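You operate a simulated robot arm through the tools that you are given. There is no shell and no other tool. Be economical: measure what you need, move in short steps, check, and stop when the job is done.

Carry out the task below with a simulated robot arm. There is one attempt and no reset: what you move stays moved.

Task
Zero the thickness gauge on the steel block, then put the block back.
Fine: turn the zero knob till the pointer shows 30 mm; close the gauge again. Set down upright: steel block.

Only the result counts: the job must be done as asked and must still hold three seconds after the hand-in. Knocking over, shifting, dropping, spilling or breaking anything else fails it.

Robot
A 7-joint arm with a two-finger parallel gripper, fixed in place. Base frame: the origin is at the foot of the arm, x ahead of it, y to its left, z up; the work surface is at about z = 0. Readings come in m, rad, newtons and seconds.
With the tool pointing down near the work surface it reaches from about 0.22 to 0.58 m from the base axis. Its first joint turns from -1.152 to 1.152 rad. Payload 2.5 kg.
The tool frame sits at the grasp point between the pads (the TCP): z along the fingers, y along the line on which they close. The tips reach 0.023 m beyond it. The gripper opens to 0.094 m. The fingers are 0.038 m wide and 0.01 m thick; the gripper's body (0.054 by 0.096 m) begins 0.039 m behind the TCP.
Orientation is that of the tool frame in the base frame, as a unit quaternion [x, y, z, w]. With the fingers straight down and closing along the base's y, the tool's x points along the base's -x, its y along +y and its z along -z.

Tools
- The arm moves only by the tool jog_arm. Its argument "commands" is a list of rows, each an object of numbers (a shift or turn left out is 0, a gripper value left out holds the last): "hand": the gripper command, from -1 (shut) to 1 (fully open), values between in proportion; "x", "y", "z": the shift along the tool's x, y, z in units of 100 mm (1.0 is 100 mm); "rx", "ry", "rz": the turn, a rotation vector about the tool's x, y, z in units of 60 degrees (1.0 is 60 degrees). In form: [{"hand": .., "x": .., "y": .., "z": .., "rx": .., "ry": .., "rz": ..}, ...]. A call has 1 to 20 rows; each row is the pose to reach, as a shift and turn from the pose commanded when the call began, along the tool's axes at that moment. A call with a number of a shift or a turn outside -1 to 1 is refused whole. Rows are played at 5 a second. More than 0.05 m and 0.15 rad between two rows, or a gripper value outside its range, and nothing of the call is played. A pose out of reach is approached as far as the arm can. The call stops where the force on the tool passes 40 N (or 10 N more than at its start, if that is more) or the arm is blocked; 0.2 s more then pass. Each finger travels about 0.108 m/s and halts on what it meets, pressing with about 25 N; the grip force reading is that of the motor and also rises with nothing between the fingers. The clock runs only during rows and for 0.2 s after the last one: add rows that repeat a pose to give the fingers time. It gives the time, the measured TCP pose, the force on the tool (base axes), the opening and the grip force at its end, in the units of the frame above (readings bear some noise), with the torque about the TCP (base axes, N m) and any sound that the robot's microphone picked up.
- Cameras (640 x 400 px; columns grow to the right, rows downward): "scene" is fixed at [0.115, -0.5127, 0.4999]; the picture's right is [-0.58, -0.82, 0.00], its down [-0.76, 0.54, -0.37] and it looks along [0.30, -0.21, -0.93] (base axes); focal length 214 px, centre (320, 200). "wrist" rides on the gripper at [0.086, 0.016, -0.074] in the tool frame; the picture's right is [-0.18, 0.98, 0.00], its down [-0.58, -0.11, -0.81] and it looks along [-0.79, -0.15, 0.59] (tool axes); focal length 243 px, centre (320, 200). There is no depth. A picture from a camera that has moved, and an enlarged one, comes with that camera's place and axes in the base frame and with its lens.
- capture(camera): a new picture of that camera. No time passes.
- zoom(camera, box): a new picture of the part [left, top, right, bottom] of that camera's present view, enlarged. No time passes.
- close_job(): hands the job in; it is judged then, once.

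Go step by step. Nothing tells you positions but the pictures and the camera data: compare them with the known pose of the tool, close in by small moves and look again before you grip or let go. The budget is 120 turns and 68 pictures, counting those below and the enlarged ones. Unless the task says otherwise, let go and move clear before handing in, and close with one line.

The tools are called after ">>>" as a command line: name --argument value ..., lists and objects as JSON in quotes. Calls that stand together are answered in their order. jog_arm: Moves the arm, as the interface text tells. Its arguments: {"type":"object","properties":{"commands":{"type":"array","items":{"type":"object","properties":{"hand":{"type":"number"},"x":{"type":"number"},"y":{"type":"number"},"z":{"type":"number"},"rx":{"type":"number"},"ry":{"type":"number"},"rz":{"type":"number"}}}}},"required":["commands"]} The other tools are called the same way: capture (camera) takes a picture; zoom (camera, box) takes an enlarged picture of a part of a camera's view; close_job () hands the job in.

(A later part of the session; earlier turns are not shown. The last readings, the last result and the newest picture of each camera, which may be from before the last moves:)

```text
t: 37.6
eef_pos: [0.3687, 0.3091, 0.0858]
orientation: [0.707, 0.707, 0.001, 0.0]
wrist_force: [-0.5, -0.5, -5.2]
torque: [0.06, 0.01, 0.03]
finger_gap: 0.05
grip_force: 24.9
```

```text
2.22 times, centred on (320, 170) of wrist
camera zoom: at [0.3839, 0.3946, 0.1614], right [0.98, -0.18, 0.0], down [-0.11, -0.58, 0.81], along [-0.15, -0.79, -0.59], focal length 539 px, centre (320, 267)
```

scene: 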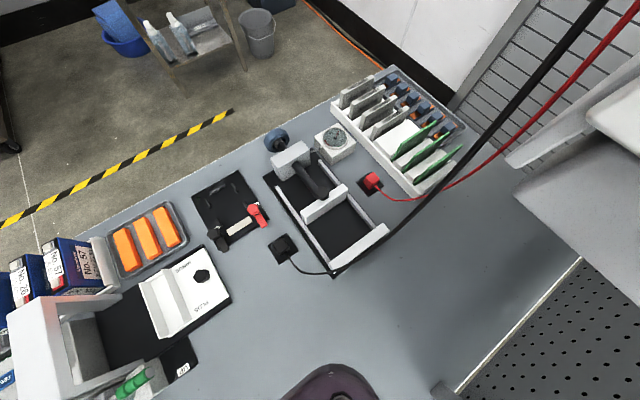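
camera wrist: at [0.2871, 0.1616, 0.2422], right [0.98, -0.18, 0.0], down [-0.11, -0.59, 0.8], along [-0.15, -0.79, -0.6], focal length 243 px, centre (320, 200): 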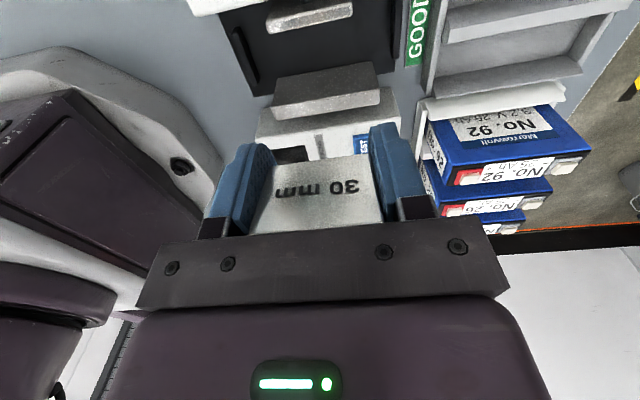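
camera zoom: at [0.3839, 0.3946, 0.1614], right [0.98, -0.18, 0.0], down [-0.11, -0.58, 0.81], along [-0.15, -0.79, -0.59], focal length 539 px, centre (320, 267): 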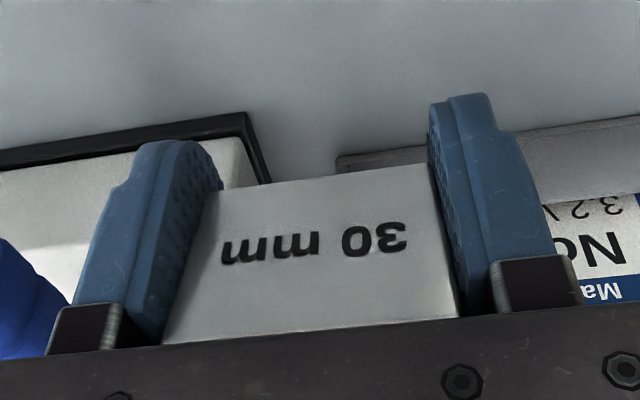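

The block has slid up, with its bottom about 5–15 mm above the fingertips. I'll lower until the tips are just above the table, then open gently so the block settles between the fingers.

>>> jog_arm --commands '[{"z": 0.2}, {"z": 0.35}, {"z": 0.45}, {"z": 0.52}, {"z": 0.57}, {"z": 0.59}, {"z": 0.59}]'

>>> capture --camera "wrist"

```text
t: 39.2
eef_pos: [0.3702, 0.3072, 0.0262]
orientation: [0.707, 0.707, 0.0, 0.0]
wrist_force: [-0.7, 0.0, -5.2]
torque: [0.04, 0.01, -0.01]
finger_gap: 0.0497
grip_force: 24.8
```

```text
27 pictures are left
camera wrist: at [0.386, 0.3927, 0.101], right [0.98, -0.18, 0.0], down [-0.11, -0.58, 0.81], along [-0.15, -0.79, -0.59], focal length 243 px, centre (320, 200)
```

wrist: 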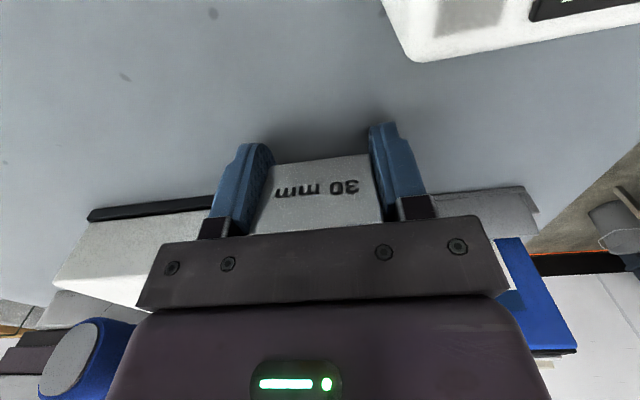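

Not yet touching the table. Open just a few millimetres so the block settles guided by the pads.

>>> jog_arm --commands '[{"hand": 0.1}, {"hand": 0.1}, {"hand": 0.1}, {"hand": 0.3}]'

>>> jog_arm --commands '[{"z": -0.2}, {"z": -0.5, "hand": 0.8}, {"z": -0.9}, {"z": -0.9}]'

>>> zoom --camera "wrist" --box '[240, 20, 420, 140]'

```text
t: 40.2
eef_pos: [0.3701, 0.3079, 0.0244]
orientation: [0.707, 0.707, 0.0, 0.0]
wrist_force: [-0.6, -0.2, -0.5]
torque: [0.0, 0.0, 0.04]
finger_gap: 0.0611
grip_force: 0.0
```

```text
t: 41.2
eef_pos: [0.3688, 0.3064, 0.1159]
orientation: [0.707, 0.707, 0.001, 0.0]
wrist_force: [0.4, -0.2, 0.4]
torque: [0.01, -0.01, 0.02]
finger_gap: 0.0845
grip_force: 0.0
```

```text
3.33 times, centred on (330, 80) of wrist
camera zoom: at [0.3847, 0.3919, 0.1908], right [0.98, -0.18, 0.0], down [-0.11, -0.58, 0.81], along [-0.15, -0.79, -0.59], focal length 809 px, centre (287, 600)
```

zoom: 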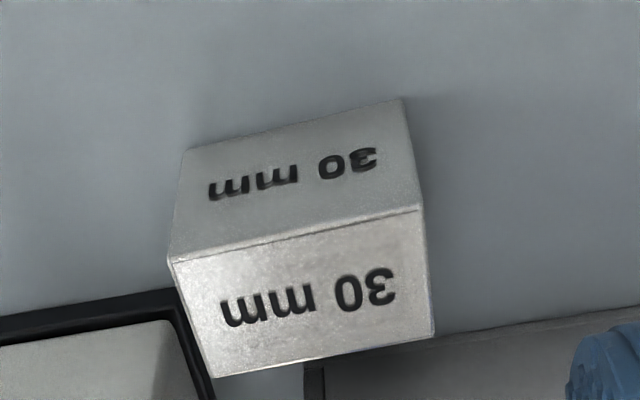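

The block stands upright, now centred about (0.370, 0.297). Regrip with the fingers centred on it.

>>> jog_arm --commands '[{"x": -0.1, "z": 0.35}, {"x": -0.1, "z": 0.65}, {"x": -0.1, "z": 0.86}, {"x": -0.1, "z": 0.86}, {"x": -0.1, "z": 0.86, "hand": 0.15}, {"x": -0.1, "z": 0.86, "hand": 0.15}, {"x": -0.1, "z": 0.86, "hand": -1}, {"x": -0.1, "z": 0.86, "hand": -1}, {"x": -0.1, "z": 0.86, "hand": -1}, {"x": -0.1, "z": 0.83, "hand": -1}, {"x": -0.1, "z": 0.8, "hand": -1}, {"x": -0.1, "z": 0.6, "hand": -1}, {"x": -0.1, "z": 0.3, "hand": -1}, {"x": -0.1, "z": 0.0, "hand": -1}, {"x": -0.1, "z": 0.0, "hand": -1}]'

>>> zoom --camera "wrist" --box '[200, 80, 440, 260]'

```text
t: 42.3
eef_pos: [0.3644, 0.2995, 0.0322]
orientation: [0.706, 0.708, -0.004, -0.006]
wrist_force: [-16.0, -1.8, 18.0]
torque: [-0.38, 1.09, -0.25]
finger_gap: 0.0608
grip_force: 7.5
stopped in row 5: the force on the tool passed its limit at 50 N (the readings are from after the stop); the commanded pose is now the measured one
```

```text
2.22 times, centred on (320, 170) of wrist
camera zoom: at [0.3818, 0.3841, 0.1079], right [0.98, -0.18, -0.02], down [-0.1, -0.58, 0.81], along [-0.16, -0.79, -0.59], focal length 539 px, centre (320, 267)
```

zoom: 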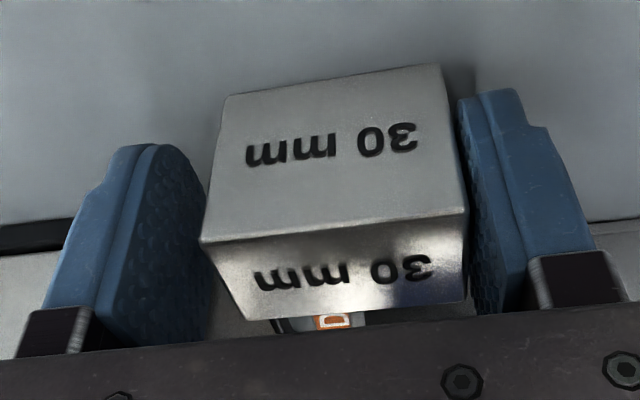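

The left finger clipped the gauge's corner, since at y≈0.297 the 38 mm finger reaches it. I'll back up, level the tool and check nothing shifted.

>>> jog_arm --commands '[{"z": -0.1, "hand": 0.5}, {"z": -0.4}, {"z": -0.8, "rx": -0.0136, "ry": -0.0027}, {"z": -0.8, "rx": -0.0136, "ry": -0.0027}]'

>>> capture --camera "wrist"

```text
t: 43.3
eef_pos: [0.3679, 0.3002, 0.1134]
orientation: [0.707, 0.707, 0.004, 0.002]
wrist_force: [0.1, -0.4, -0.2]
torque: [0.01, -0.02, 0.02]
finger_gap: 0.0705
grip_force: 0.0
```

```text
24 pictures are left
camera wrist: at [0.3827, 0.3839, 0.1887], right [0.98, -0.18, 0.01], down [-0.11, -0.58, 0.8], along [-0.14, -0.79, -0.59], focal length 243 px, centre (320, 200)
```

wrist: 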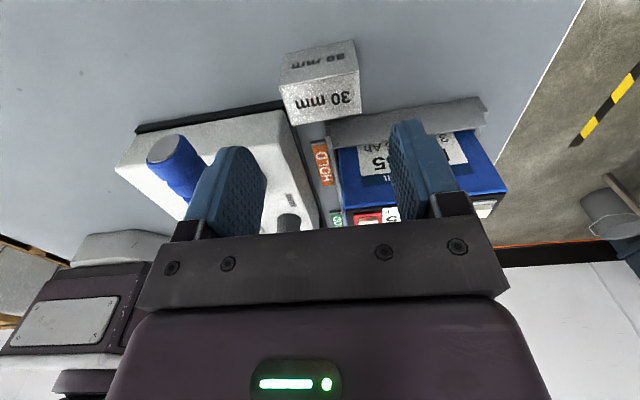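

The block is at about (0.370, 0.299) and the gauge corner at (0.335, 0.279). I'll grip slightly offset, slide the block 12 mm toward +y on the table, then regrip it centred.

>>> jog_arm --commands '[{"x": 0.06, "z": 0.35, "rx": 0.0081, "ry": -0.0027}, {"x": 0.06, "z": 0.65, "rx": 0.0081, "ry": -0.0027}, {"x": 0.06, "z": 0.78, "rx": 0.0081, "ry": -0.0027}, {"x": 0.06, "z": 0.78, "rx": 0.0081, "ry": -0.0027, "hand": 0.15}, {"x": 0.06, "z": 0.78, "rx": 0.0081, "ry": -0.0027, "hand": 0}, {"x": 0.06, "z": 0.78, "rx": 0.0081, "ry": -0.0027, "hand": 0}, {"x": 0.1, "z": 0.78, "rx": 0.0081, "ry": -0.0027, "hand": 0}, {"x": 0.14, "z": 0.78, "rx": 0.0081, "ry": -0.0027, "hand": 0}, {"x": 0.18, "z": 0.78, "rx": 0.0081, "ry": -0.0027, "hand": 0}, {"x": 0.18, "z": 0.78, "rx": 0.0081, "ry": -0.0027, "hand": 0}]'

>>> zoom --camera "wrist" --box '[200, 80, 440, 260]'

```text
t: 45.5
eef_pos: [0.3689, 0.3168, 0.0358]
orientation: [0.707, 0.707, -0.002, 0.0]
wrist_force: [-0.7, -3.4, 4.4]
torque: [0.0, -0.21, -0.06]
finger_gap: 0.0499
grip_force: 25.1
```

```text
2.22 times, centred on (320, 170) of wrist
camera zoom: at [0.385, 0.4023, 0.1105], right [0.98, -0.18, 0.0], down [-0.11, -0.58, 0.81], along [-0.15, -0.79, -0.59], focal length 539 px, centre (320, 267)
```

zoom: 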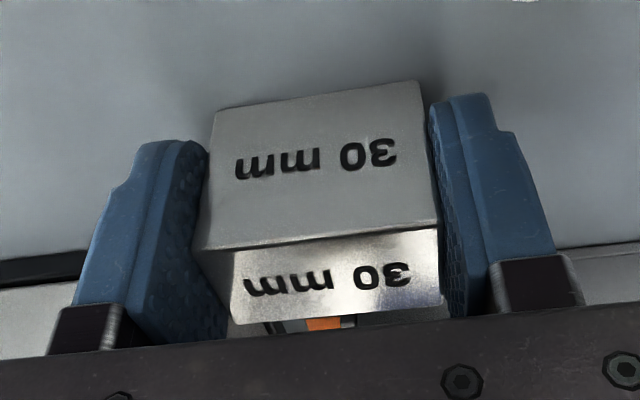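

The block slid to a centre of about y≈0.310. Release, centre the fingers, regrip fully and lift.

>>> jog_arm --commands '[{"hand": 0.15}, {"hand": 0.15}, {"hand": 0.15, "x": -0.07, "z": 0.05}, {"hand": 0.15, "x": -0.07, "z": 0.05}, {"hand": -1, "x": -0.07, "z": 0.05}, {"hand": -1, "x": -0.07, "z": 0.05}, {"hand": -1, "x": -0.07, "z": 0.05}, {"hand": -1, "x": -0.07, "z": 0.0}, {"hand": -1, "x": -0.07, "z": -0.1}, {"hand": -1, "x": -0.07, "z": -0.3}, {"hand": -1, "x": -0.07, "z": -0.6}, {"hand": -1, "x": -0.07, "z": -0.9}, {"hand": -1, "x": -0.07, "z": -1.0}]'

>>> zoom --camera "wrist" --box '[200, 80, 440, 260]'

```text
t: 48.3
eef_pos: [0.369, 0.3079, 0.1352]
orientation: [0.707, 0.707, -0.001, 0.0]
wrist_force: [-0.2, -0.2, -4.8]
torque: [-0.03, -0.01, 0.01]
finger_gap: 0.0498
grip_force: 25.2
```

```text
2.22 times, centred on (320, 170) of wrist
camera zoom: at [0.3855, 0.393, 0.2105], right [0.98, -0.18, 0.0], down [-0.11, -0.58, 0.81], along [-0.15, -0.79, -0.59], focal length 539 px, centre (320, 267)
```

zoom: 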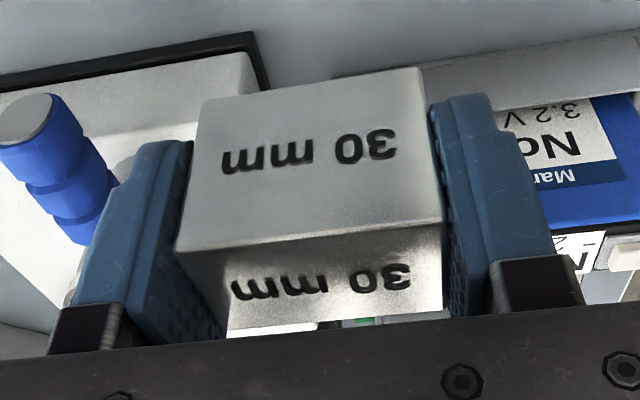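

Centred and held. Carry to the gauge, aiming TCP at (0.270, 0.074).

>>> jog_arm --commands '[{"z": -0.3}, {"z": -0.5}, {"z": -0.5, "x": -0.3, "y": -0.3}, {"z": -0.5, "x": -0.6, "y": -0.6}, {"z": -0.5, "x": -0.9, "y": -0.9}, {"z": -0.5, "x": -1.0, "y": -0.99}, {"z": -0.5, "x": -1.0, "y": -0.99}]'

>>> jog_arm --commands '[{"x": -0.35}, {"x": -0.7}, {"x": -1.0}, {"x": -1.0}]'

>>> jog_arm --commands '[{"x": -0.35}, {"x": -0.35, "z": 0.35}, {"x": -0.35, "z": 0.7}, {"x": -0.35, "z": 0.8}, {"x": -0.35, "z": 0.8}]'

>>> capture --camera "wrist"

```text
t: 49.9
eef_pos: [0.2694, 0.2071, 0.1831]
orientation: [0.707, 0.708, -0.001, -0.001]
wrist_force: [0.7, 0.3, -5.5]
torque: [-0.01, -0.02, 0.0]
finger_gap: 0.0503
grip_force: 24.8
```

```text
t: 50.9
eef_pos: [0.2687, 0.1088, 0.184]
orientation: [0.708, 0.706, -0.001, -0.001]
wrist_force: [0.4, -0.5, -5.0]
torque: [-0.02, -0.02, -0.02]
finger_gap: 0.0499
grip_force: 25.0
```

```text
t: 52.1
eef_pos: [0.2707, 0.0729, 0.1056]
orientation: [0.707, 0.707, -0.001, 0.0]
wrist_force: [0.5, 0.8, -5.3]
torque: [0.0, -0.02, 0.01]
finger_gap: 0.0498
grip_force: 24.9
```

```text
21 pictures are left
camera wrist: at [0.286, 0.1586, 0.1801], right [0.98, -0.18, 0.0], down [-0.11, -0.58, 0.81], along [-0.15, -0.79, -0.59], focal length 243 px, centre (320, 200)
```

wrist: 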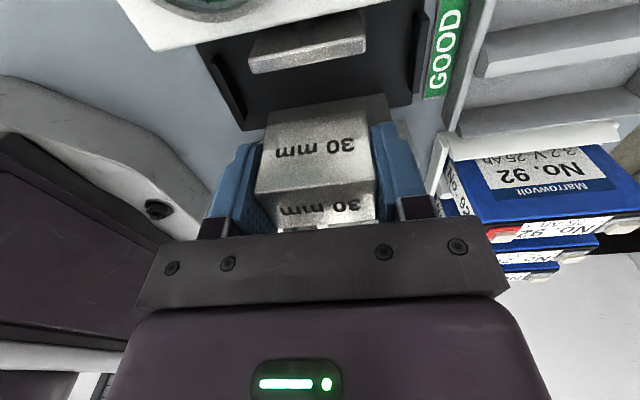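

Lined up: the block spans roughly y 0.058–0.088 within the 0.0485–0.099 gap. Descend slowly.

>>> jog_arm --commands '[{"z": 0.1}, {"z": 0.2}, {"z": 0.3}, {"z": 0.4}, {"z": 0.5}, {"z": 0.57}, {"z": 0.57}]'

>>> capture --camera "wrist"

```text
t: 52.8
eef_pos: [0.2709, 0.0719, 0.0821]
orientation: [0.706, 0.708, -0.001, -0.001]
wrist_force: [-4.6, 0.6, 13.0]
torque: [-0.31, -0.41, -0.07]
finger_gap: 0.0498
grip_force: 25.0
stopped in row 3: the force on the tool passed its limit at 77 N (the readings are from after the stop); the commanded pose is now the measured one
```

```text
20 pictures are left
camera wrist: at [0.2864, 0.1582, 0.1582], right [0.98, -0.18, 0.0], down [-0.11, -0.58, 0.81], along [-0.15, -0.79, -0.59], focal length 243 px, centre (320, 200)
```

wrist: 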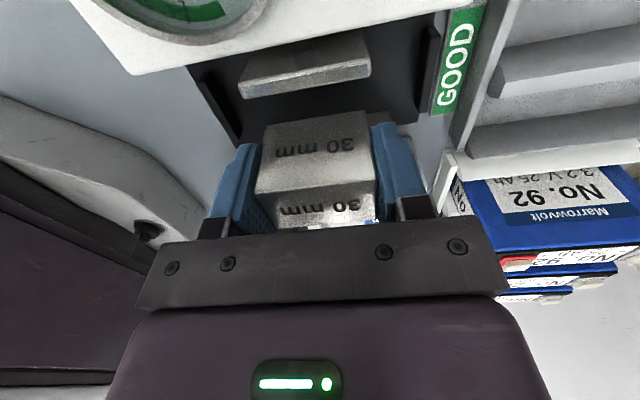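

It touched again at about (0.294, 0.055), most likely a fingertip edge on the fixed plate's top, so the plate face is a few mm further +y than estimated. Raise, shift +5 mm in y, and descend in fine steps.

>>> jog_arm --commands '[{"z": -0.1}, {"z": -0.1, "x": 0.05}, {"z": -0.1, "x": 0.05}, {"z": -0.06, "x": 0.05}, {"z": -0.02, "x": 0.05}, {"z": 0.0, "x": 0.05}, {"z": 0.02, "x": 0.05}, {"z": 0.04, "x": 0.05}, {"z": 0.06, "x": 0.05}, {"z": 0.08, "x": 0.05}, {"z": 0.1, "x": 0.05}, {"z": 0.12, "x": 0.05}, {"z": 0.14, "x": 0.05}]'

>>> capture --camera "wrist"

```text
t: 55.6
eef_pos: [0.2699, 0.0775, 0.0693]
orientation: [0.707, 0.707, -0.001, -0.001]
wrist_force: [-0.2, 0.0, -4.7]
torque: [0.02, -0.04, -0.02]
finger_gap: 0.05
grip_force: 24.8
```

```text
19 pictures are left
camera wrist: at [0.2865, 0.163, 0.1443], right [0.98, -0.18, 0.0], down [-0.11, -0.58, 0.81], along [-0.15, -0.79, -0.59], focal length 243 px, centre (320, 200)
```

wrist: 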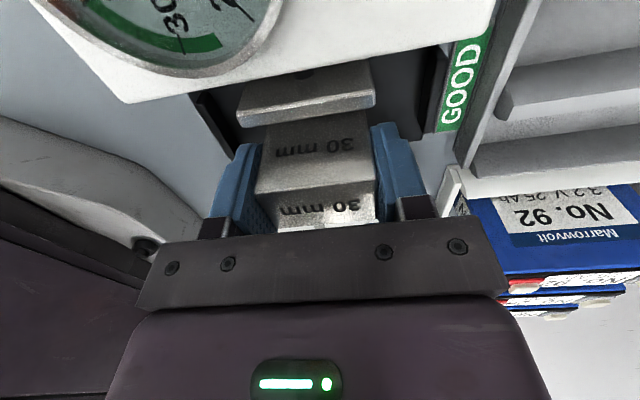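

Cleared the plate top with no contact. Continue slowly down to the base plate.

>>> jog_arm --commands '[{"z": 0.02}, {"z": 0.04}, {"z": 0.06}, {"z": 0.08}, {"z": 0.1}, {"z": 0.12}, {"z": 0.14}, {"z": 0.16}, {"z": 0.18}, {"z": 0.2}, {"z": 0.22}, {"z": 0.24}, {"z": 0.26}, {"z": 0.28}]'

>>> capture --camera "wrist"

```text
t: 58.6
eef_pos: [0.2699, 0.078, 0.0418]
orientation: [0.707, 0.707, 0.0, 0.0]
wrist_force: [0.3, 0.1, -5.4]
torque: [0.02, -0.01, 0.02]
finger_gap: 0.0499
grip_force: 24.9
```

```text
18 pictures are left
camera wrist: at [0.2863, 0.1629, 0.1157], right [0.98, -0.19, 0.0], down [-0.11, -0.58, 0.81], along [-0.15, -0.79, -0.59], focal length 243 px, centre (320, 200)
```

wrist: 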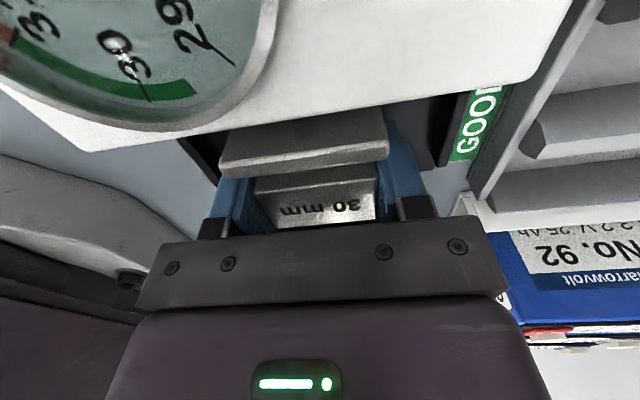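

>>> jog_arm --commands '[{"z": 0.02}, {"z": 0.04}, {"z": 0.05}, {"z": 0.05}]'

>>> jog_arm --commands '[{"z": 0.01}, {"z": 0.02}, {"z": 0.02}]'

```text
t: 59.6
eef_pos: [0.2713, 0.0775, 0.0347]
orientation: [0.707, 0.707, -0.002, 0.0]
wrist_force: [-4.8, -2.0, 20.7]
torque: [0.0, -0.19, 0.11]
finger_gap: 0.0501
grip_force: 25.1
```

```text
t: 60.4
eef_pos: [0.2711, 0.0776, 0.0346]
orientation: [0.708, 0.706, 0.0, -0.001]
wrist_force: [-1.9, -1.5, 15.6]
torque: [-0.02, -0.22, -0.18]
finger_gap: 0.05
grip_force: 24.6
```

The block rests on the base plate. Release and rise clear.

>>> jog_arm --commands '[{"hand": 0.2}, {"hand": 0.3}, {"hand": 0.3}, {"z": -0.1}, {"z": -0.4}, {"z": -0.8}, {"z": -1.0}, {"z": -1.0}]'

>>> capture --camera "wrist"

```text
t: 62.2
eef_pos: [0.2683, 0.0775, 0.1316]
orientation: [0.707, 0.707, -0.001, 0.0]
wrist_force: [0.6, -0.2, 0.8]
torque: [-0.02, 0.03, -0.01]
finger_gap: 0.0611
grip_force: 0.0
```

```text
17 pictures are left
camera wrist: at [0.2852, 0.1631, 0.2073], right [0.98, -0.18, 0.0], down [-0.11, -0.58, 0.81], along [-0.15, -0.79, -0.59], focal length 243 px, centre (320, 200)
```

wrist: 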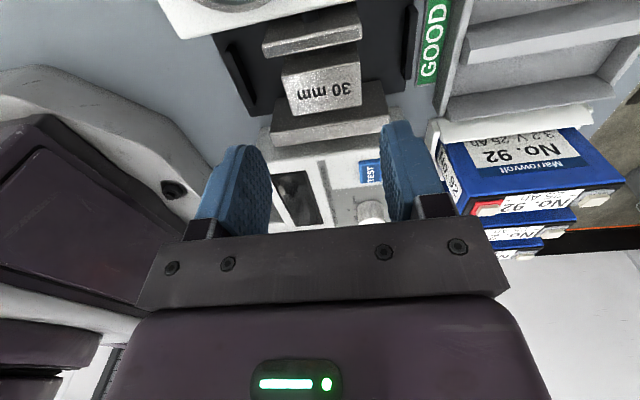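

The block sits neatly between the jaws. Now I'll return to the lever (pointing +y), straddle it and swing it back closed.

>>> jog_arm --commands '[{"z": -0.3}, {"z": -0.5, "x": 0.2}, {"z": -0.5, "x": 0.6, "y": 0.1}, {"z": -0.5, "x": 1.0, "y": 0.2, "hand": 0.2}]'

>>> jog_arm --commands '[{"x": 0.4}, {"x": 0.8}, {"x": 1.0}, {"x": 1.0}]'

>>> jog_arm --commands '[{"x": 0.2, "z": 0.2}, {"x": 0.2, "z": 0.35}, {"x": 0.2, "z": 0.35}]'

>>> capture --camera "wrist"

```text
t: 63.2
eef_pos: [0.2924, 0.1782, 0.1864]
orientation: [0.707, 0.707, -0.001, -0.001]
wrist_force: [0.2, 0.4, 0.5]
torque: [0.02, -0.02, -0.01]
finger_gap: 0.0565
grip_force: 0.1
```

```text
t: 64.2
eef_pos: [0.2927, 0.2779, 0.1857]
orientation: [0.707, 0.708, -0.001, -0.001]
wrist_force: [-0.5, -0.4, -0.4]
torque: [0.03, -0.02, 0.07]
finger_gap: 0.0564
grip_force: 0.1
```

```text
t: 65.0
eef_pos: [0.291, 0.2993, 0.1494]
orientation: [0.708, 0.706, 0.0, -0.002]
wrist_force: [0.3, 0.3, 0.1]
torque: [-0.01, 0.0, -0.03]
finger_gap: 0.0562
grip_force: 0.0
```

```text
16 pictures are left
camera wrist: at [0.3075, 0.3843, 0.2246], right [0.98, -0.18, 0.0], down [-0.11, -0.58, 0.81], along [-0.15, -0.79, -0.59], focal length 243 px, centre (320, 200)
```

wrist: 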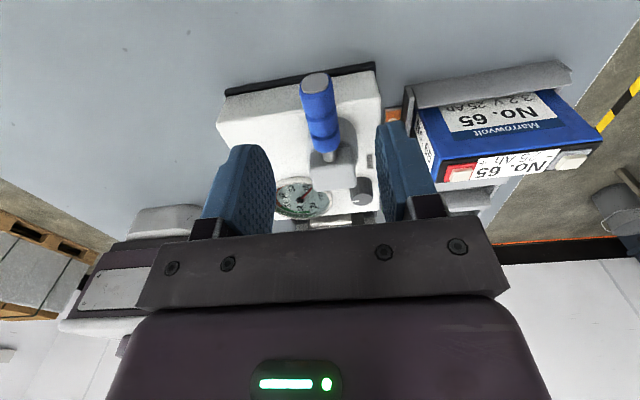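

The handle is between the fingers; descend to straddle it, then swing through the first 56°.

>>> jog_arm --commands '[{"z": 0.3}, {"z": 0.55}, {"z": 0.55}]'

>>> jog_arm --commands '[{"y": -0.09, "x": -0.01}, {"y": -0.18, "x": -0.01}, {"y": -0.25, "x": -0.04, "rz": -0.133}, {"y": -0.32, "x": -0.08, "rz": -0.267}, {"y": -0.375, "x": -0.13, "rz": -0.4}, {"y": -0.42, "x": -0.185, "rz": -0.533}, {"y": -0.46, "x": -0.25, "rz": -0.667}, {"y": -0.49, "x": -0.32, "rz": -0.8}, {"y": -0.515, "x": -0.39, "rz": -0.933}, {"y": -0.515, "x": -0.39, "rz": -0.933}]'

>>> capture --camera "wrist"

```text
t: 65.8
eef_pos: [0.2899, 0.2984, 0.0921]
orientation: [0.707, 0.708, 0.001, -0.001]
wrist_force: [0.0, -0.8, 0.1]
torque: [-0.03, -0.01, 0.0]
finger_gap: 0.0564
grip_force: 0.1
```

```text
t: 68.0
eef_pos: [0.2376, 0.2582, 0.0938]
orientation: [0.292, 0.956, 0.0, -0.001]
wrist_force: [0.5, 0.5, 0.0]
torque: [0.0, -0.02, 0.06]
finger_gap: 0.057
grip_force: 0.6
```

```text
15 pictures are left
camera wrist: at [0.1763, 0.3186, 0.1691], right [0.7, 0.71, 0.0], down [0.42, -0.42, 0.81], along [0.57, -0.56, -0.59], focal length 243 px, centre (320, 200)
```

wrist: 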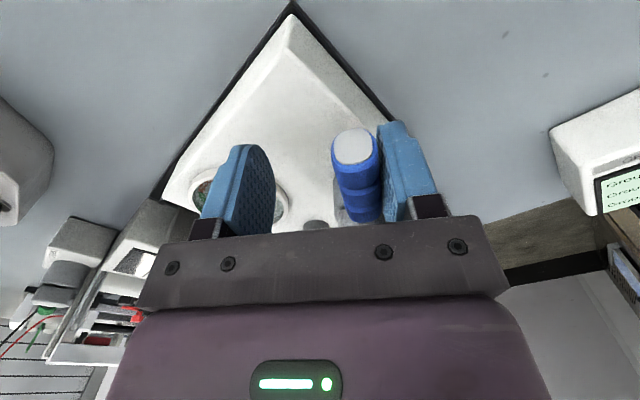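

The lever followed to about 34°. Finish the swing to 0°.

>>> jog_arm --commands '[{"x": -0.034, "y": -0.057, "rz": -0.133}, {"x": -0.072, "y": -0.119, "rz": -0.267}, {"x": -0.121, "y": -0.176, "rz": -0.4}, {"x": -0.176, "y": -0.226, "rz": -0.533}, {"x": -0.19, "y": -0.237, "rz": -0.567}, {"x": -0.196, "y": -0.246, "rz": -0.567}, {"x": -0.196, "y": -0.246, "rz": -0.567}]'

>>> capture --camera "wrist"

```text
t: 69.6
eef_pos: [0.2417, 0.2284, 0.0942]
orientation: [-0.001, 1.0, 0.001, -0.001]
wrist_force: [-1.1, 3.2, -1.1]
torque: [-0.07, -0.04, 0.05]
finger_gap: 0.0579
grip_force: 1.5
```

```text
14 pictures are left
camera wrist: at [0.1552, 0.243, 0.1692], right [0.18, 0.98, 0.0], down [0.58, -0.11, 0.81], along [0.79, -0.15, -0.59], focal length 243 px, centre (320, 200)
```

wrist: 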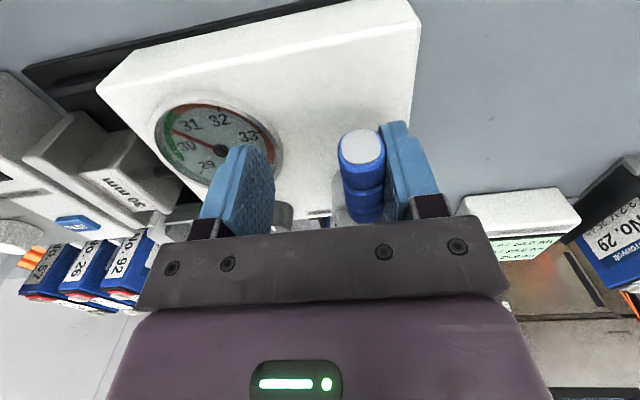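

The lever is back at its closed stop and the pointer reads about 30.4. Lift, and go over the ZERO knob.

>>> jog_arm --commands '[{"y": 0.08}, {"y": 0.17}, {"y": 0.17, "z": -0.4}, {"y": 0.17, "z": -0.8}, {"x": -0.3, "y": 0.0, "z": -0.8}, {"x": -0.6, "y": -0.3, "z": -0.8}, {"x": -0.69, "y": -0.5, "z": -0.8, "hand": -0.15}, {"x": -0.69, "y": -0.5, "z": -0.4}, {"x": -0.69, "y": -0.5, "z": -0.25}, {"x": -0.69, "y": -0.5, "z": -0.25}]'

>>> capture --camera "wrist"

```text
t: 71.8
eef_pos: [0.3106, 0.1774, 0.1185]
orientation: [0.0, 1.0, 0.0, -0.001]
wrist_force: [0.2, -0.5, -0.6]
torque: [0.0, 0.01, 0.03]
finger_gap: 0.0401
grip_force: 0.1
```

```text
13 pictures are left
camera wrist: at [0.2238, 0.1929, 0.1937], right [0.18, 0.98, 0.0], down [0.58, -0.11, 0.81], along [0.79, -0.15, -0.59], focal length 243 px, centre (320, 200)
```

wrist: 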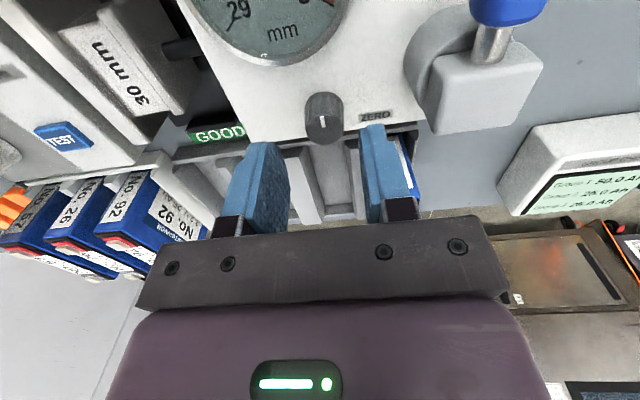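

The knob is about at (0.309, 0.179) with top z≈0.078. Descend beside it carefully, and zoom on the dial.

>>> jog_arm --commands '[{"x": 0.01, "y": 0.015, "z": 0.1}, {"x": 0.01, "y": 0.015, "z": 0.2}, {"x": 0.01, "y": 0.015, "z": 0.25}, {"x": 0.01, "y": 0.015, "z": 0.28}, {"x": 0.01, "y": 0.015, "z": 0.31}, {"x": 0.01, "y": 0.015, "z": 0.31}]'

>>> capture --camera "wrist"

```text
t: 73.2
eef_pos: [0.309, 0.1787, 0.0873]
orientation: [0.0, 1.0, 0.0, -0.001]
wrist_force: [-0.7, -0.4, 0.8]
torque: [0.0, 0.02, 0.03]
finger_gap: 0.0399
grip_force: 0.0
```

```text
12 pictures are left
camera wrist: at [0.2229, 0.1936, 0.1629], right [0.18, 0.98, 0.0], down [0.58, -0.11, 0.81], along [0.79, -0.15, -0.59], focal length 243 px, centre (320, 200)
```

wrist: 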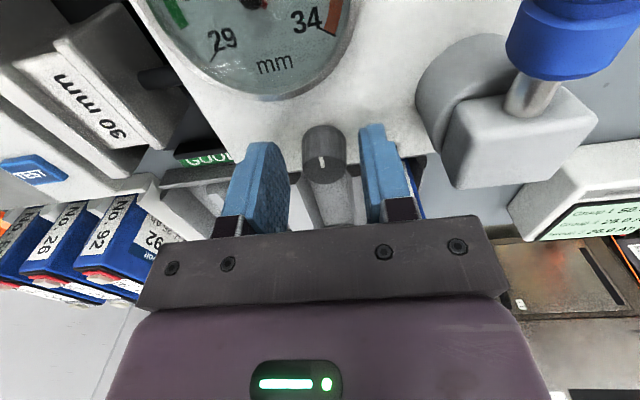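

At this yaw the needle is off the frame; with about 40° yaw the camera would see the whole dial while holding the knob. Rotate to 40°, close on the knob, and look.

>>> jog_arm --commands '[{"rz": 0.133}, {"rz": 0.267}, {"rz": 0.4}, {"rz": 0.533}, {"rz": 0.667}, {"rz": 0.667}, {"rz": 0.667, "hand": -1}, {"rz": 0.667, "hand": -1}, {"rz": 0.667, "hand": -1}]'

>>> capture --camera "wrist"

```text
t: 75.2
eef_pos: [0.3133, 0.1803, 0.0873]
orientation: [0.341, 0.94, 0.005, 0.003]
wrist_force: [16.4, 25.2, -14.1]
torque: [0.63, -0.38, 0.05]
finger_gap: 0.0227
grip_force: 45.0
```

```text
11 pictures are left
camera wrist: at [0.2552, 0.247, 0.1628], right [0.77, 0.64, 0.01], down [0.37, -0.46, 0.81], along [0.52, -0.62, -0.59], focal length 243 px, centre (320, 200)
```

wrist: 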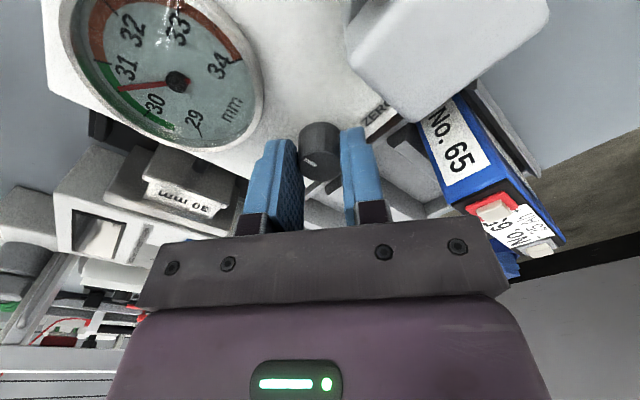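

The whole dial is visible (about 30.6). The tool is pulled sideways by about 4 mm, so I'll shift to relieve it.

>>> jog_arm --commands '[{"y": 0.02}, {"y": 0.04}, {"y": 0.04}]'

```text
t: 76.0
eef_pos: [0.3113, 0.1805, 0.0878]
orientation: [0.343, 0.939, 0.0, -0.001]
wrist_force: [-1.1, 2.3, 32.5]
torque: [-0.1, -0.13, 0.01]
finger_gap: 0.0227
grip_force: 45.0
```

>>> jog_arm --commands '[{"hand": -0.3}, {"hand": -0.3}, {"hand": -1}, {"hand": -1}, {"hand": -1}]'

```text
t: 77.2
eef_pos: [0.3118, 0.1809, 0.0863]
orientation: [0.341, 0.94, -0.001, -0.001]
wrist_force: [5.6, 1.4, -18.9]
torque: [0.02, -0.12, 0.0]
finger_gap: 0.0229
grip_force: 44.9
```

Centred now. Turn +10° and read the dial.

>>> jog_arm --commands '[{"rz": 0.06}, {"rz": 0.12}, {"rz": 0.167}, {"rz": 0.167}]'

>>> zoom --camera "wrist" --box '[30, 0, 350, 200]'

```text
t: 78.2
eef_pos: [0.3106, 0.1816, 0.086]
orientation: [0.424, 0.906, -0.002, -0.001]
wrist_force: [7.8, 0.8, -35.4]
torque: [0.03, -0.16, 0.02]
finger_gap: 0.0227
grip_force: 45.0
```

```text
2.00 times, centred on (190, 100) of wrist
camera zoom: at [0.2688, 0.2575, 0.1616], right [0.87, 0.49, 0.0], down [0.29, -0.52, 0.81], along [0.39, -0.7, -0.59], focal length 485 px, centre (580, 400)
```

zoom: 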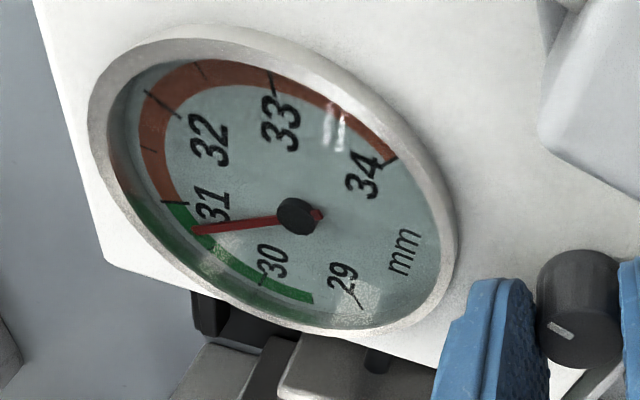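

The reading went up slightly (~30.75), so the knob must turn the other way. Reopen, rotate the tool to about 95°, regrip and turn −30°.

>>> jog_arm --commands '[{"hand": -0.3}, {"hand": -0.25}, {"rz": 0.13}, {"rz": 0.26}, {"rz": 0.39}, {"rz": 0.52}, {"rz": 0.65}, {"rz": 0.75}, {"rz": 0.75}, {"rz": 0.75, "hand": -1}, {"rz": 0.75, "hand": -1}, {"rz": 0.75, "hand": -1}]'

>>> jog_arm --commands '[{"rz": -0.08}, {"rz": -0.17}, {"rz": -0.25}, {"rz": -0.33}, {"rz": -0.42}, {"rz": -0.5}, {"rz": -0.5}]'

>>> zoom --camera "wrist" --box '[80, 0, 400, 200]'

```text
t: 80.8
eef_pos: [0.3137, 0.1817, 0.0899]
orientation: [0.738, 0.675, 0.001, 0.001]
wrist_force: [20.0, 0.9, -10.1]
torque: [0.0, -0.49, 0.01]
finger_gap: 0.0226
grip_force: 44.3
```

```text
t: 82.4
eef_pos: [0.3126, 0.1824, 0.088]
orientation: [0.538, 0.843, 0.0, 0.0]
wrist_force: [12.6, -11.3, 12.3]
torque: [0.03, -0.01, 0.04]
finger_gap: 0.0228
grip_force: 44.7
```

```text
2.00 times, centred on (240, 100) of wrist
camera zoom: at [0.2904, 0.2657, 0.1637], right [0.97, 0.25, 0.0], down [0.15, -0.57, 0.81], along [0.2, -0.78, -0.59], focal length 485 px, centre (480, 400)
```

zoom: 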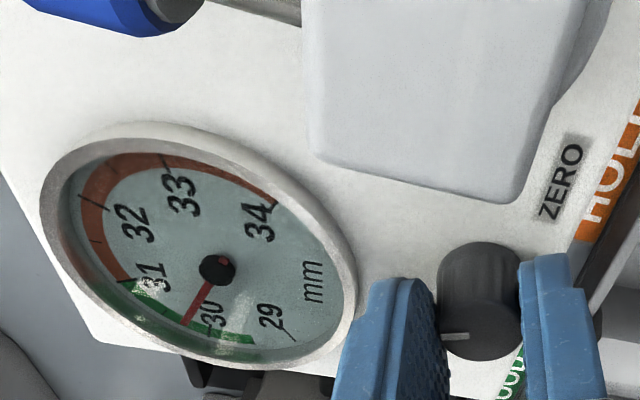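

Close: about 30.25. A tight zoom for precision.

>>> zoom --camera "wrist" --box '[100, 70, 260, 190]'

```text
3.33 times, centred on (180, 130) of wrist
camera zoom: at [0.2904, 0.2657, 0.1637], right [0.97, 0.25, 0.0], down [0.15, -0.57, 0.81], along [0.2, -0.78, -0.59], focal length 809 px, centre (787, 433)
```

zoom: 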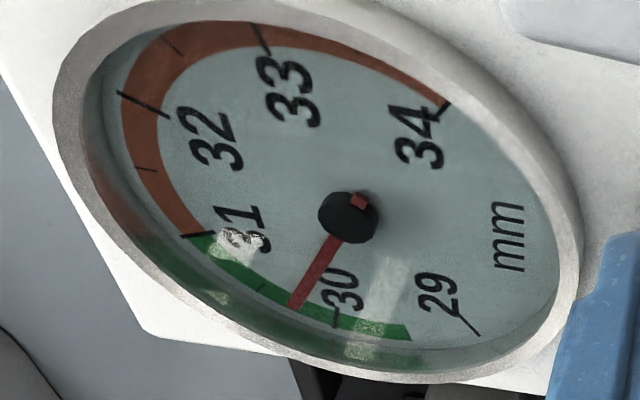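

Reading about 30.28; slope ≈0.016 mm/°. Turn −14° and re-read.

>>> jog_arm --commands '[{"rz": -0.08}, {"rz": -0.16}, {"rz": -0.233}, {"rz": -0.233}]'

>>> zoom --camera "wrist" --box '[70, 40, 250, 175]'

```text
t: 83.3
eef_pos: [0.3122, 0.1812, 0.0879]
orientation: [0.432, 0.902, 0.0, -0.001]
wrist_force: [-2.7, -1.2, 5.0]
torque: [-0.39, -0.31, 0.0]
finger_gap: 0.0227
grip_force: 45.0
stopped in row 4: the force on the tool passed its limit at 40 N (the readings are from after the stop); the commanded pose is now the measured one
```

```text
2.96 times, centred on (160, 108) of wrist
camera zoom: at [0.2703, 0.2579, 0.1633], right [0.88, 0.47, 0.0], down [0.28, -0.52, 0.8], along [0.38, -0.71, -0.59], focal length 719 px, centre (794, 474)
```

zoom: 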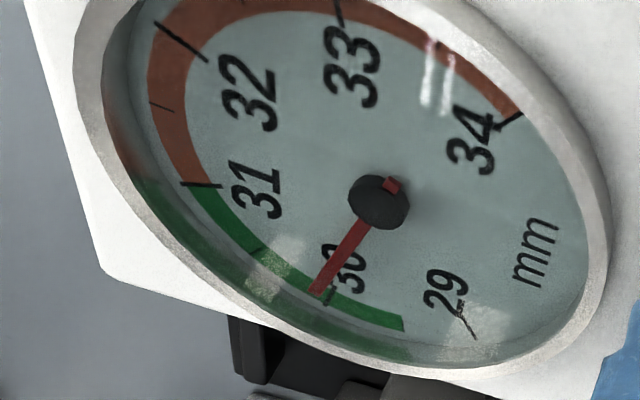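

Now about 30.09. Turn −6° more.

>>> jog_arm --commands '[{"rz": -0.05}, {"rz": -0.1}, {"rz": -0.1}]'

>>> zoom --camera "wrist" --box '[60, 30, 240, 165]'

```text
t: 84.1
eef_pos: [0.3118, 0.1815, 0.0894]
orientation: [0.384, 0.923, -0.001, -0.002]
wrist_force: [-7.0, -8.3, 16.2]
torque: [-0.4, 0.01, -0.02]
finger_gap: 0.0228
grip_force: 44.8
```

```text
2.96 times, centred on (150, 98) of wrist
camera zoom: at [0.2624, 0.2531, 0.1632], right [0.83, 0.56, 0.0], down [0.34, -0.49, 0.8], along [0.45, -0.67, -0.59], focal length 719 px, centre (824, 504)
```

zoom: 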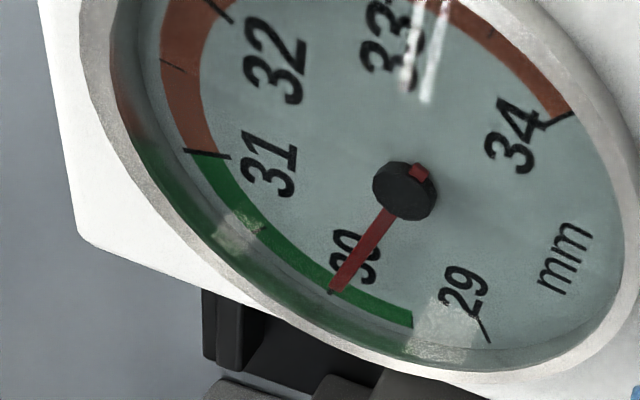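

The needle tip sits right on the 30 tick. Release, lift, and verify from a steeper angle.

>>> jog_arm --commands '[{"hand": -0.3}, {"hand": -0.1}, {"hand": -0.1}, {"z": -0.3}, {"z": -0.7}, {"z": -0.7}]'

>>> zoom --camera "wrist" --box '[150, 0, 290, 105]'

```text
t: 85.5
eef_pos: [0.3091, 0.1822, 0.1594]
orientation: [0.384, 0.923, 0.0, -0.001]
wrist_force: [0.6, -0.5, 0.3]
torque: [0.0, 0.0, 0.01]
finger_gap: 0.0422
grip_force: 0.1
```

```text
3.81 times, centred on (220, 52) of wrist
camera zoom: at [0.2589, 0.2551, 0.2333], right [0.83, 0.56, 0.0], down [0.34, -0.49, 0.81], along [0.45, -0.67, -0.59], focal length 924 px, centre (701, 762)
```

zoom: 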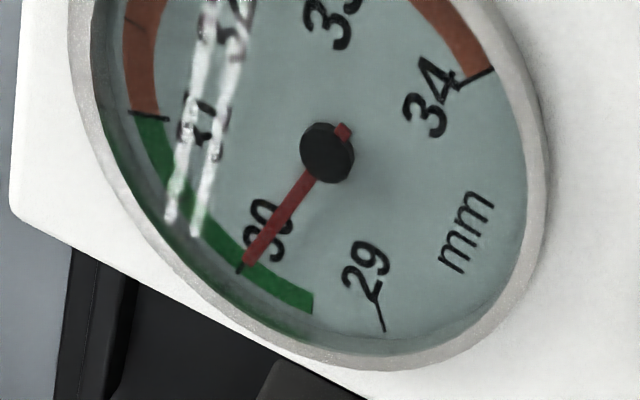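

The pointer reads 30.0. Now reopen the lever: rotate back to yaw 0 and go over the handle.

>>> jog_arm --commands '[{"x": 0.16, "rz": -0.13, "hand": 0.2}, {"x": 0.32, "rz": -0.26}, {"x": 0.5, "rz": -0.39}, {"x": 0.65, "rz": -0.52}, {"x": 0.8, "rz": -0.65}, {"x": 0.946, "rz": -0.753}, {"x": 0.946, "rz": -0.753}]'

>>> jog_arm --commands '[{"z": 0.3}, {"z": 0.5}, {"z": 0.66}, {"z": 0.66}]'

```text
t: 87.1
eef_pos: [0.2433, 0.2503, 0.1578]
orientation: [-0.002, 1.0, 0.002, -0.002]
wrist_force: [-0.6, -0.1, -0.6]
torque: [0.03, 0.02, -0.03]
finger_gap: 0.0563
grip_force: 0.1
```

```text
t: 88.1
eef_pos: [0.2458, 0.2483, 0.0923]
orientation: [0.0, 1.0, 0.001, -0.002]
wrist_force: [0.1, -0.2, -0.5]
torque: [0.03, 0.0, 0.02]
finger_gap: 0.0565
grip_force: 0.1
```

The handle is straddled. Swing it open along the known arc.

>>> jog_arm --commands '[{"y": 0.08}, {"y": 0.165}, {"y": 0.233, "rz": 0.133}, {"x": -0.04, "y": 0.296, "rz": 0.267}, {"x": -0.086, "y": 0.353, "rz": 0.4}, {"x": -0.14, "y": 0.403, "rz": 0.533}, {"x": -0.2, "y": 0.444, "rz": 0.667}, {"x": -0.27, "y": 0.477, "rz": 0.8}, {"x": -0.34, "y": 0.5, "rz": 0.933}, {"x": -0.375, "y": 0.51, "rz": 1.0}, {"x": -0.375, "y": 0.51, "rz": 1.0}]'

>>> jog_arm --commands '[{"x": -0.03, "y": 0.05, "rz": 0.12}, {"x": -0.06, "y": 0.11, "rz": 0.23}, {"x": -0.09, "y": 0.156, "rz": 0.333}, {"x": -0.12, "y": 0.19, "rz": 0.42}, {"x": -0.157, "y": 0.22, "rz": 0.5}, {"x": -0.157, "y": 0.22, "rz": 0.5}]'

```text
t: 90.5
eef_pos: [0.2818, 0.2996, 0.0936]
orientation: [0.5, 0.866, 0.0, -0.002]
wrist_force: [-0.3, 0.8, -0.2]
torque: [-0.03, -0.02, -0.01]
finger_gap: 0.0565
grip_force: 0.0
```

```text
t: 91.9
eef_pos: [0.3095, 0.2968, 0.0918]
orientation: [0.708, 0.706, -0.001, -0.002]
wrist_force: [0.2, 0.8, 0.0]
torque: [-0.03, -0.04, 0.01]
finger_gap: 0.0561
grip_force: 0.0
```

Nudge to make it fully open, then back off, lift, and return above the block.

>>> jog_arm --commands '[{"y": 0.03}, {"y": 0.05}, {"y": -0.05}, {"y": -0.18}, {"y": -0.18, "z": -0.4}, {"y": -0.18, "z": -0.8}, {"y": -0.18, "z": -1.0, "hand": 0.3}, {"y": -0.18, "z": -1.0}]'

>>> jog_arm --commands '[{"x": -0.4, "y": -0.1}, {"x": -0.8, "y": -0.2}, {"x": -1.0, "y": -0.2}]'

>>> jog_arm --commands '[{"x": -0.4}, {"x": -0.8}, {"x": -1.0}, {"x": -1.0}]'

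>>> capture --camera "wrist"

```text
t: 93.7
eef_pos: [0.2924, 0.2974, 0.192]
orientation: [0.707, 0.707, -0.001, -0.001]
wrist_force: [0.2, -0.1, -0.4]
torque: [-0.01, 0.01, 0.0]
finger_gap: 0.0614
grip_force: 0.1
```

```text
t: 94.5
eef_pos: [0.2721, 0.1963, 0.1931]
orientation: [0.706, 0.708, 0.0, -0.002]
wrist_force: [0.8, 0.0, 0.1]
torque: [0.03, -0.02, 0.01]
finger_gap: 0.061
grip_force: 0.1
```

```text
t: 95.5
eef_pos: [0.269, 0.0951, 0.1929]
orientation: [0.706, 0.708, 0.001, -0.001]
wrist_force: [0.0, -0.8, -0.4]
torque: [0.0, 0.02, 0.03]
finger_gap: 0.0611
grip_force: 0.1
```

```text
4 pictures are left
camera wrist: at [0.2855, 0.1813, 0.2685], right [0.98, -0.18, 0.0], down [-0.11, -0.58, 0.81], along [-0.15, -0.79, -0.59], focal length 243 px, centre (320, 200)
```

wrist: 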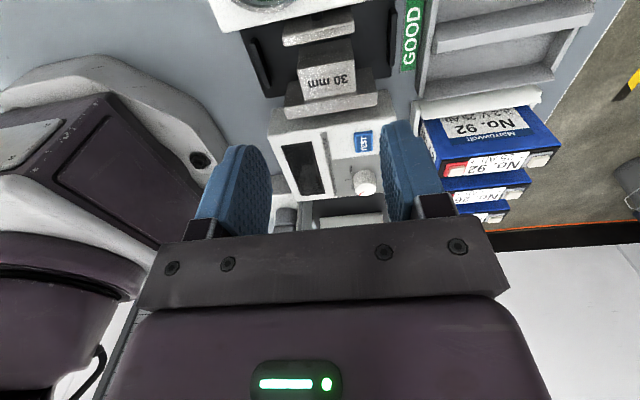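

Jaw is open with the block against the fixed plate (centre y≈0.068). I'll descend at TCP y≈0.0775 to keep clear of the plate.

>>> jog_arm --commands '[{"x": -0.187, "y": -0.01}, {"x": -0.187, "y": -0.01, "z": 0.4}, {"x": -0.187, "y": -0.01, "z": 0.8}, {"x": -0.187, "y": -0.01, "z": 0.95}, {"x": -0.187, "y": -0.01, "z": 1.0}, {"x": -0.187, "y": -0.01, "z": 1.0}]'

>>> jog_arm --commands '[{"z": 0.03}, {"z": 0.06}, {"z": 0.09}, {"z": 0.12}, {"z": 0.15}, {"z": 0.18}, {"z": 0.21}, {"z": 0.24}, {"z": 0.27}, {"z": 0.3}, {"z": 0.33}, {"z": 0.36}, {"z": 0.39}, {"z": 0.42}, {"z": 0.45}, {"z": 0.48}, {"z": 0.51}, {"z": 0.54}, {"z": 0.56}, {"z": 0.56}]'

```text
t: 96.9
eef_pos: [0.2709, 0.078, 0.0919]
orientation: [0.707, 0.707, 0.0, -0.002]
wrist_force: [0.2, 1.0, -0.3]
torque: [0.03, 0.02, 0.01]
finger_gap: 0.0612
grip_force: 0.0
```

```text
t: 101.1
eef_pos: [0.2698, 0.0788, 0.0365]
orientation: [0.707, 0.707, 0.0, -0.001]
wrist_force: [-0.7, -0.2, -0.1]
torque: [-0.02, -0.03, 0.02]
finger_gap: 0.061
grip_force: 0.0
```

Clean descent. Grip fully, ease 2 mm off the fixed plate, then lift slowly.

>>> jog_arm --commands '[{"hand": -1}, {"hand": -1}, {"hand": -1}, {"x": 0.015, "hand": -1}, {"x": 0.02, "z": -0.01, "hand": -1}, {"x": 0.02, "z": -0.04, "hand": -1}, {"x": 0.02, "z": -0.08, "hand": -1}, {"x": 0.01, "z": -0.12, "hand": -1}, {"x": 0.01, "z": -0.16, "hand": -1}, {"x": 0.01, "z": -0.22, "hand": -1}, {"x": 0.01, "z": -0.3, "hand": -1}, {"x": 0.01, "z": -0.4, "hand": -1}, {"x": 0.01, "z": -0.5, "hand": -1}, {"x": 0.01, "z": -0.65, "hand": -1}, {"x": 0.01, "z": -0.8, "hand": -1}, {"x": 0.01, "z": -1.0, "hand": -1}, {"x": 0.01, "z": -1.0, "hand": -1}]'

```text
t: 104.7
eef_pos: [0.2706, 0.0807, 0.1353]
orientation: [0.707, 0.707, 0.0, -0.002]
wrist_force: [-0.8, 0.7, -5.5]
torque: [0.06, -0.01, 0.01]
finger_gap: 0.05
grip_force: 25.1
```

Held. Carry back to the original spot (block centre (0.369, 0.3035)).

>>> jog_arm --commands '[{"z": -0.25}, {"z": -0.5}, {"z": -0.5, "x": 0.3, "y": 0.2}, {"z": -0.5, "x": 0.6, "y": 0.45}, {"z": -0.5, "x": 0.9, "y": 0.75}, {"z": -0.5, "x": 1.0, "y": 0.99}, {"z": -0.5, "x": 1.0, "y": 0.99}]'

>>> jog_arm --commands '[{"x": 0.3}, {"x": 0.6}, {"x": 0.9}, {"x": 1.0}]'

>>> jog_arm --commands '[{"x": 0.33}, {"x": 0.33, "z": 0.35}, {"x": 0.33, "z": 0.7}, {"x": 0.33, "z": 0.9}, {"x": 0.33, "z": 0.9}]'

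>>> capture --camera "wrist"

```text
t: 106.3
eef_pos: [0.3709, 0.1812, 0.1882]
orientation: [0.708, 0.707, -0.001, -0.002]
wrist_force: [0.3, -1.1, -4.5]
torque: [0.02, -0.04, -0.02]
finger_gap: 0.05
grip_force: 25.5
```

```text
t: 107.3
eef_pos: [0.3704, 0.2812, 0.1868]
orientation: [0.707, 0.708, -0.001, -0.001]
wrist_force: [-0.1, 0.2, -5.4]
torque: [0.06, 0.02, -0.01]
finger_gap: 0.0499
grip_force: 24.7
```

```text
t: 108.5
eef_pos: [0.3714, 0.3125, 0.0957]
orientation: [0.707, 0.707, 0.0, -0.002]
wrist_force: [-0.7, -0.3, -5.2]
torque: [0.07, 0.06, -0.04]
finger_gap: 0.0499
grip_force: 24.9
```

```text
3 pictures are left
camera wrist: at [0.3866, 0.3973, 0.1713], right [0.98, -0.18, 0.0], down [-0.11, -0.58, 0.81], along [-0.15, -0.79, -0.59], focal length 243 px, centre (320, 200)
```

wrist: 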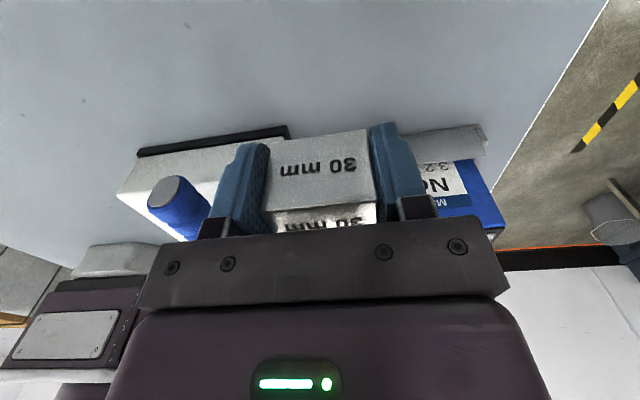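

Lower gently to the table with a small +y correction, then creep to contact.

>>> jog_arm --commands '[{"x": 0.03, "y": -0.01, "z": 0.2}, {"x": 0.03, "y": -0.01, "z": 0.4}, {"x": 0.03, "y": -0.01, "z": 0.52}, {"x": 0.03, "y": -0.01, "z": 0.56}, {"x": 0.03, "y": -0.01, "z": 0.59}, {"x": 0.03, "y": -0.01, "z": 0.61}, {"x": 0.03, "y": -0.01, "z": 0.61}]'

>>> jog_arm --commands '[{"z": 0.01}, {"z": 0.02}, {"z": 0.02}]'

```text
t: 110.1
eef_pos: [0.3695, 0.316, 0.035]
orientation: [0.707, 0.707, 0.0, -0.002]
wrist_force: [0.7, 0.0, -6.1]
torque: [0.04, -0.01, 0.01]
finger_gap: 0.0497
grip_force: 24.7
```

```text
t: 110.9
eef_pos: [0.3689, 0.3154, 0.033]
orientation: [0.707, 0.707, 0.0, -0.002]
wrist_force: [-0.1, -0.8, -5.5]
torque: [0.02, -0.04, 0.0]
finger_gap: 0.0501
grip_force: 25.1
```

>>> jog_arm --commands '[{"z": 0.01}, {"z": 0.02}, {"z": 0.02}]'

>>> jog_arm --commands '[{"z": 0.01}, {"z": 0.02}, {"z": 0.02}]'

```text
t: 111.7
eef_pos: [0.3681, 0.3164, 0.0317]
orientation: [0.708, 0.706, 0.0, -0.002]
wrist_force: [0.3, -0.1, -5.2]
torque: [0.04, 0.01, 0.01]
finger_gap: 0.0499
grip_force: 25.1
```

```text
t: 112.5
eef_pos: [0.3687, 0.3143, 0.0286]
orientation: [0.707, 0.707, -0.001, -0.002]
wrist_force: [0.3, -0.2, -5.3]
torque: [0.02, -0.01, 0.0]
finger_gap: 0.0499
grip_force: 25.2
```

Still hanging free; creep a little further (the fingertips would touch the table at about 0.023).

>>> jog_arm --commands '[{"z": 0.01}, {"z": 0.02}, {"z": 0.02}]'

>>> jog_arm --commands '[{"z": 0.01}, {"z": 0.015}, {"z": 0.015}]'

```text
t: 113.3
eef_pos: [0.3687, 0.3149, 0.0266]
orientation: [0.707, 0.707, 0.0, -0.002]
wrist_force: [0.7, 0.2, -5.1]
torque: [0.04, 0.03, 0.01]
finger_gap: 0.0498
grip_force: 24.9
```

```text
t: 114.1
eef_pos: [0.3697, 0.3146, 0.0258]
orientation: [0.707, 0.708, 0.001, -0.002]
wrist_force: [-3.8, -2.7, 7.4]
torque: [-0.2, -0.24, -0.15]
finger_gap: 0.0498
grip_force: 24.9
```

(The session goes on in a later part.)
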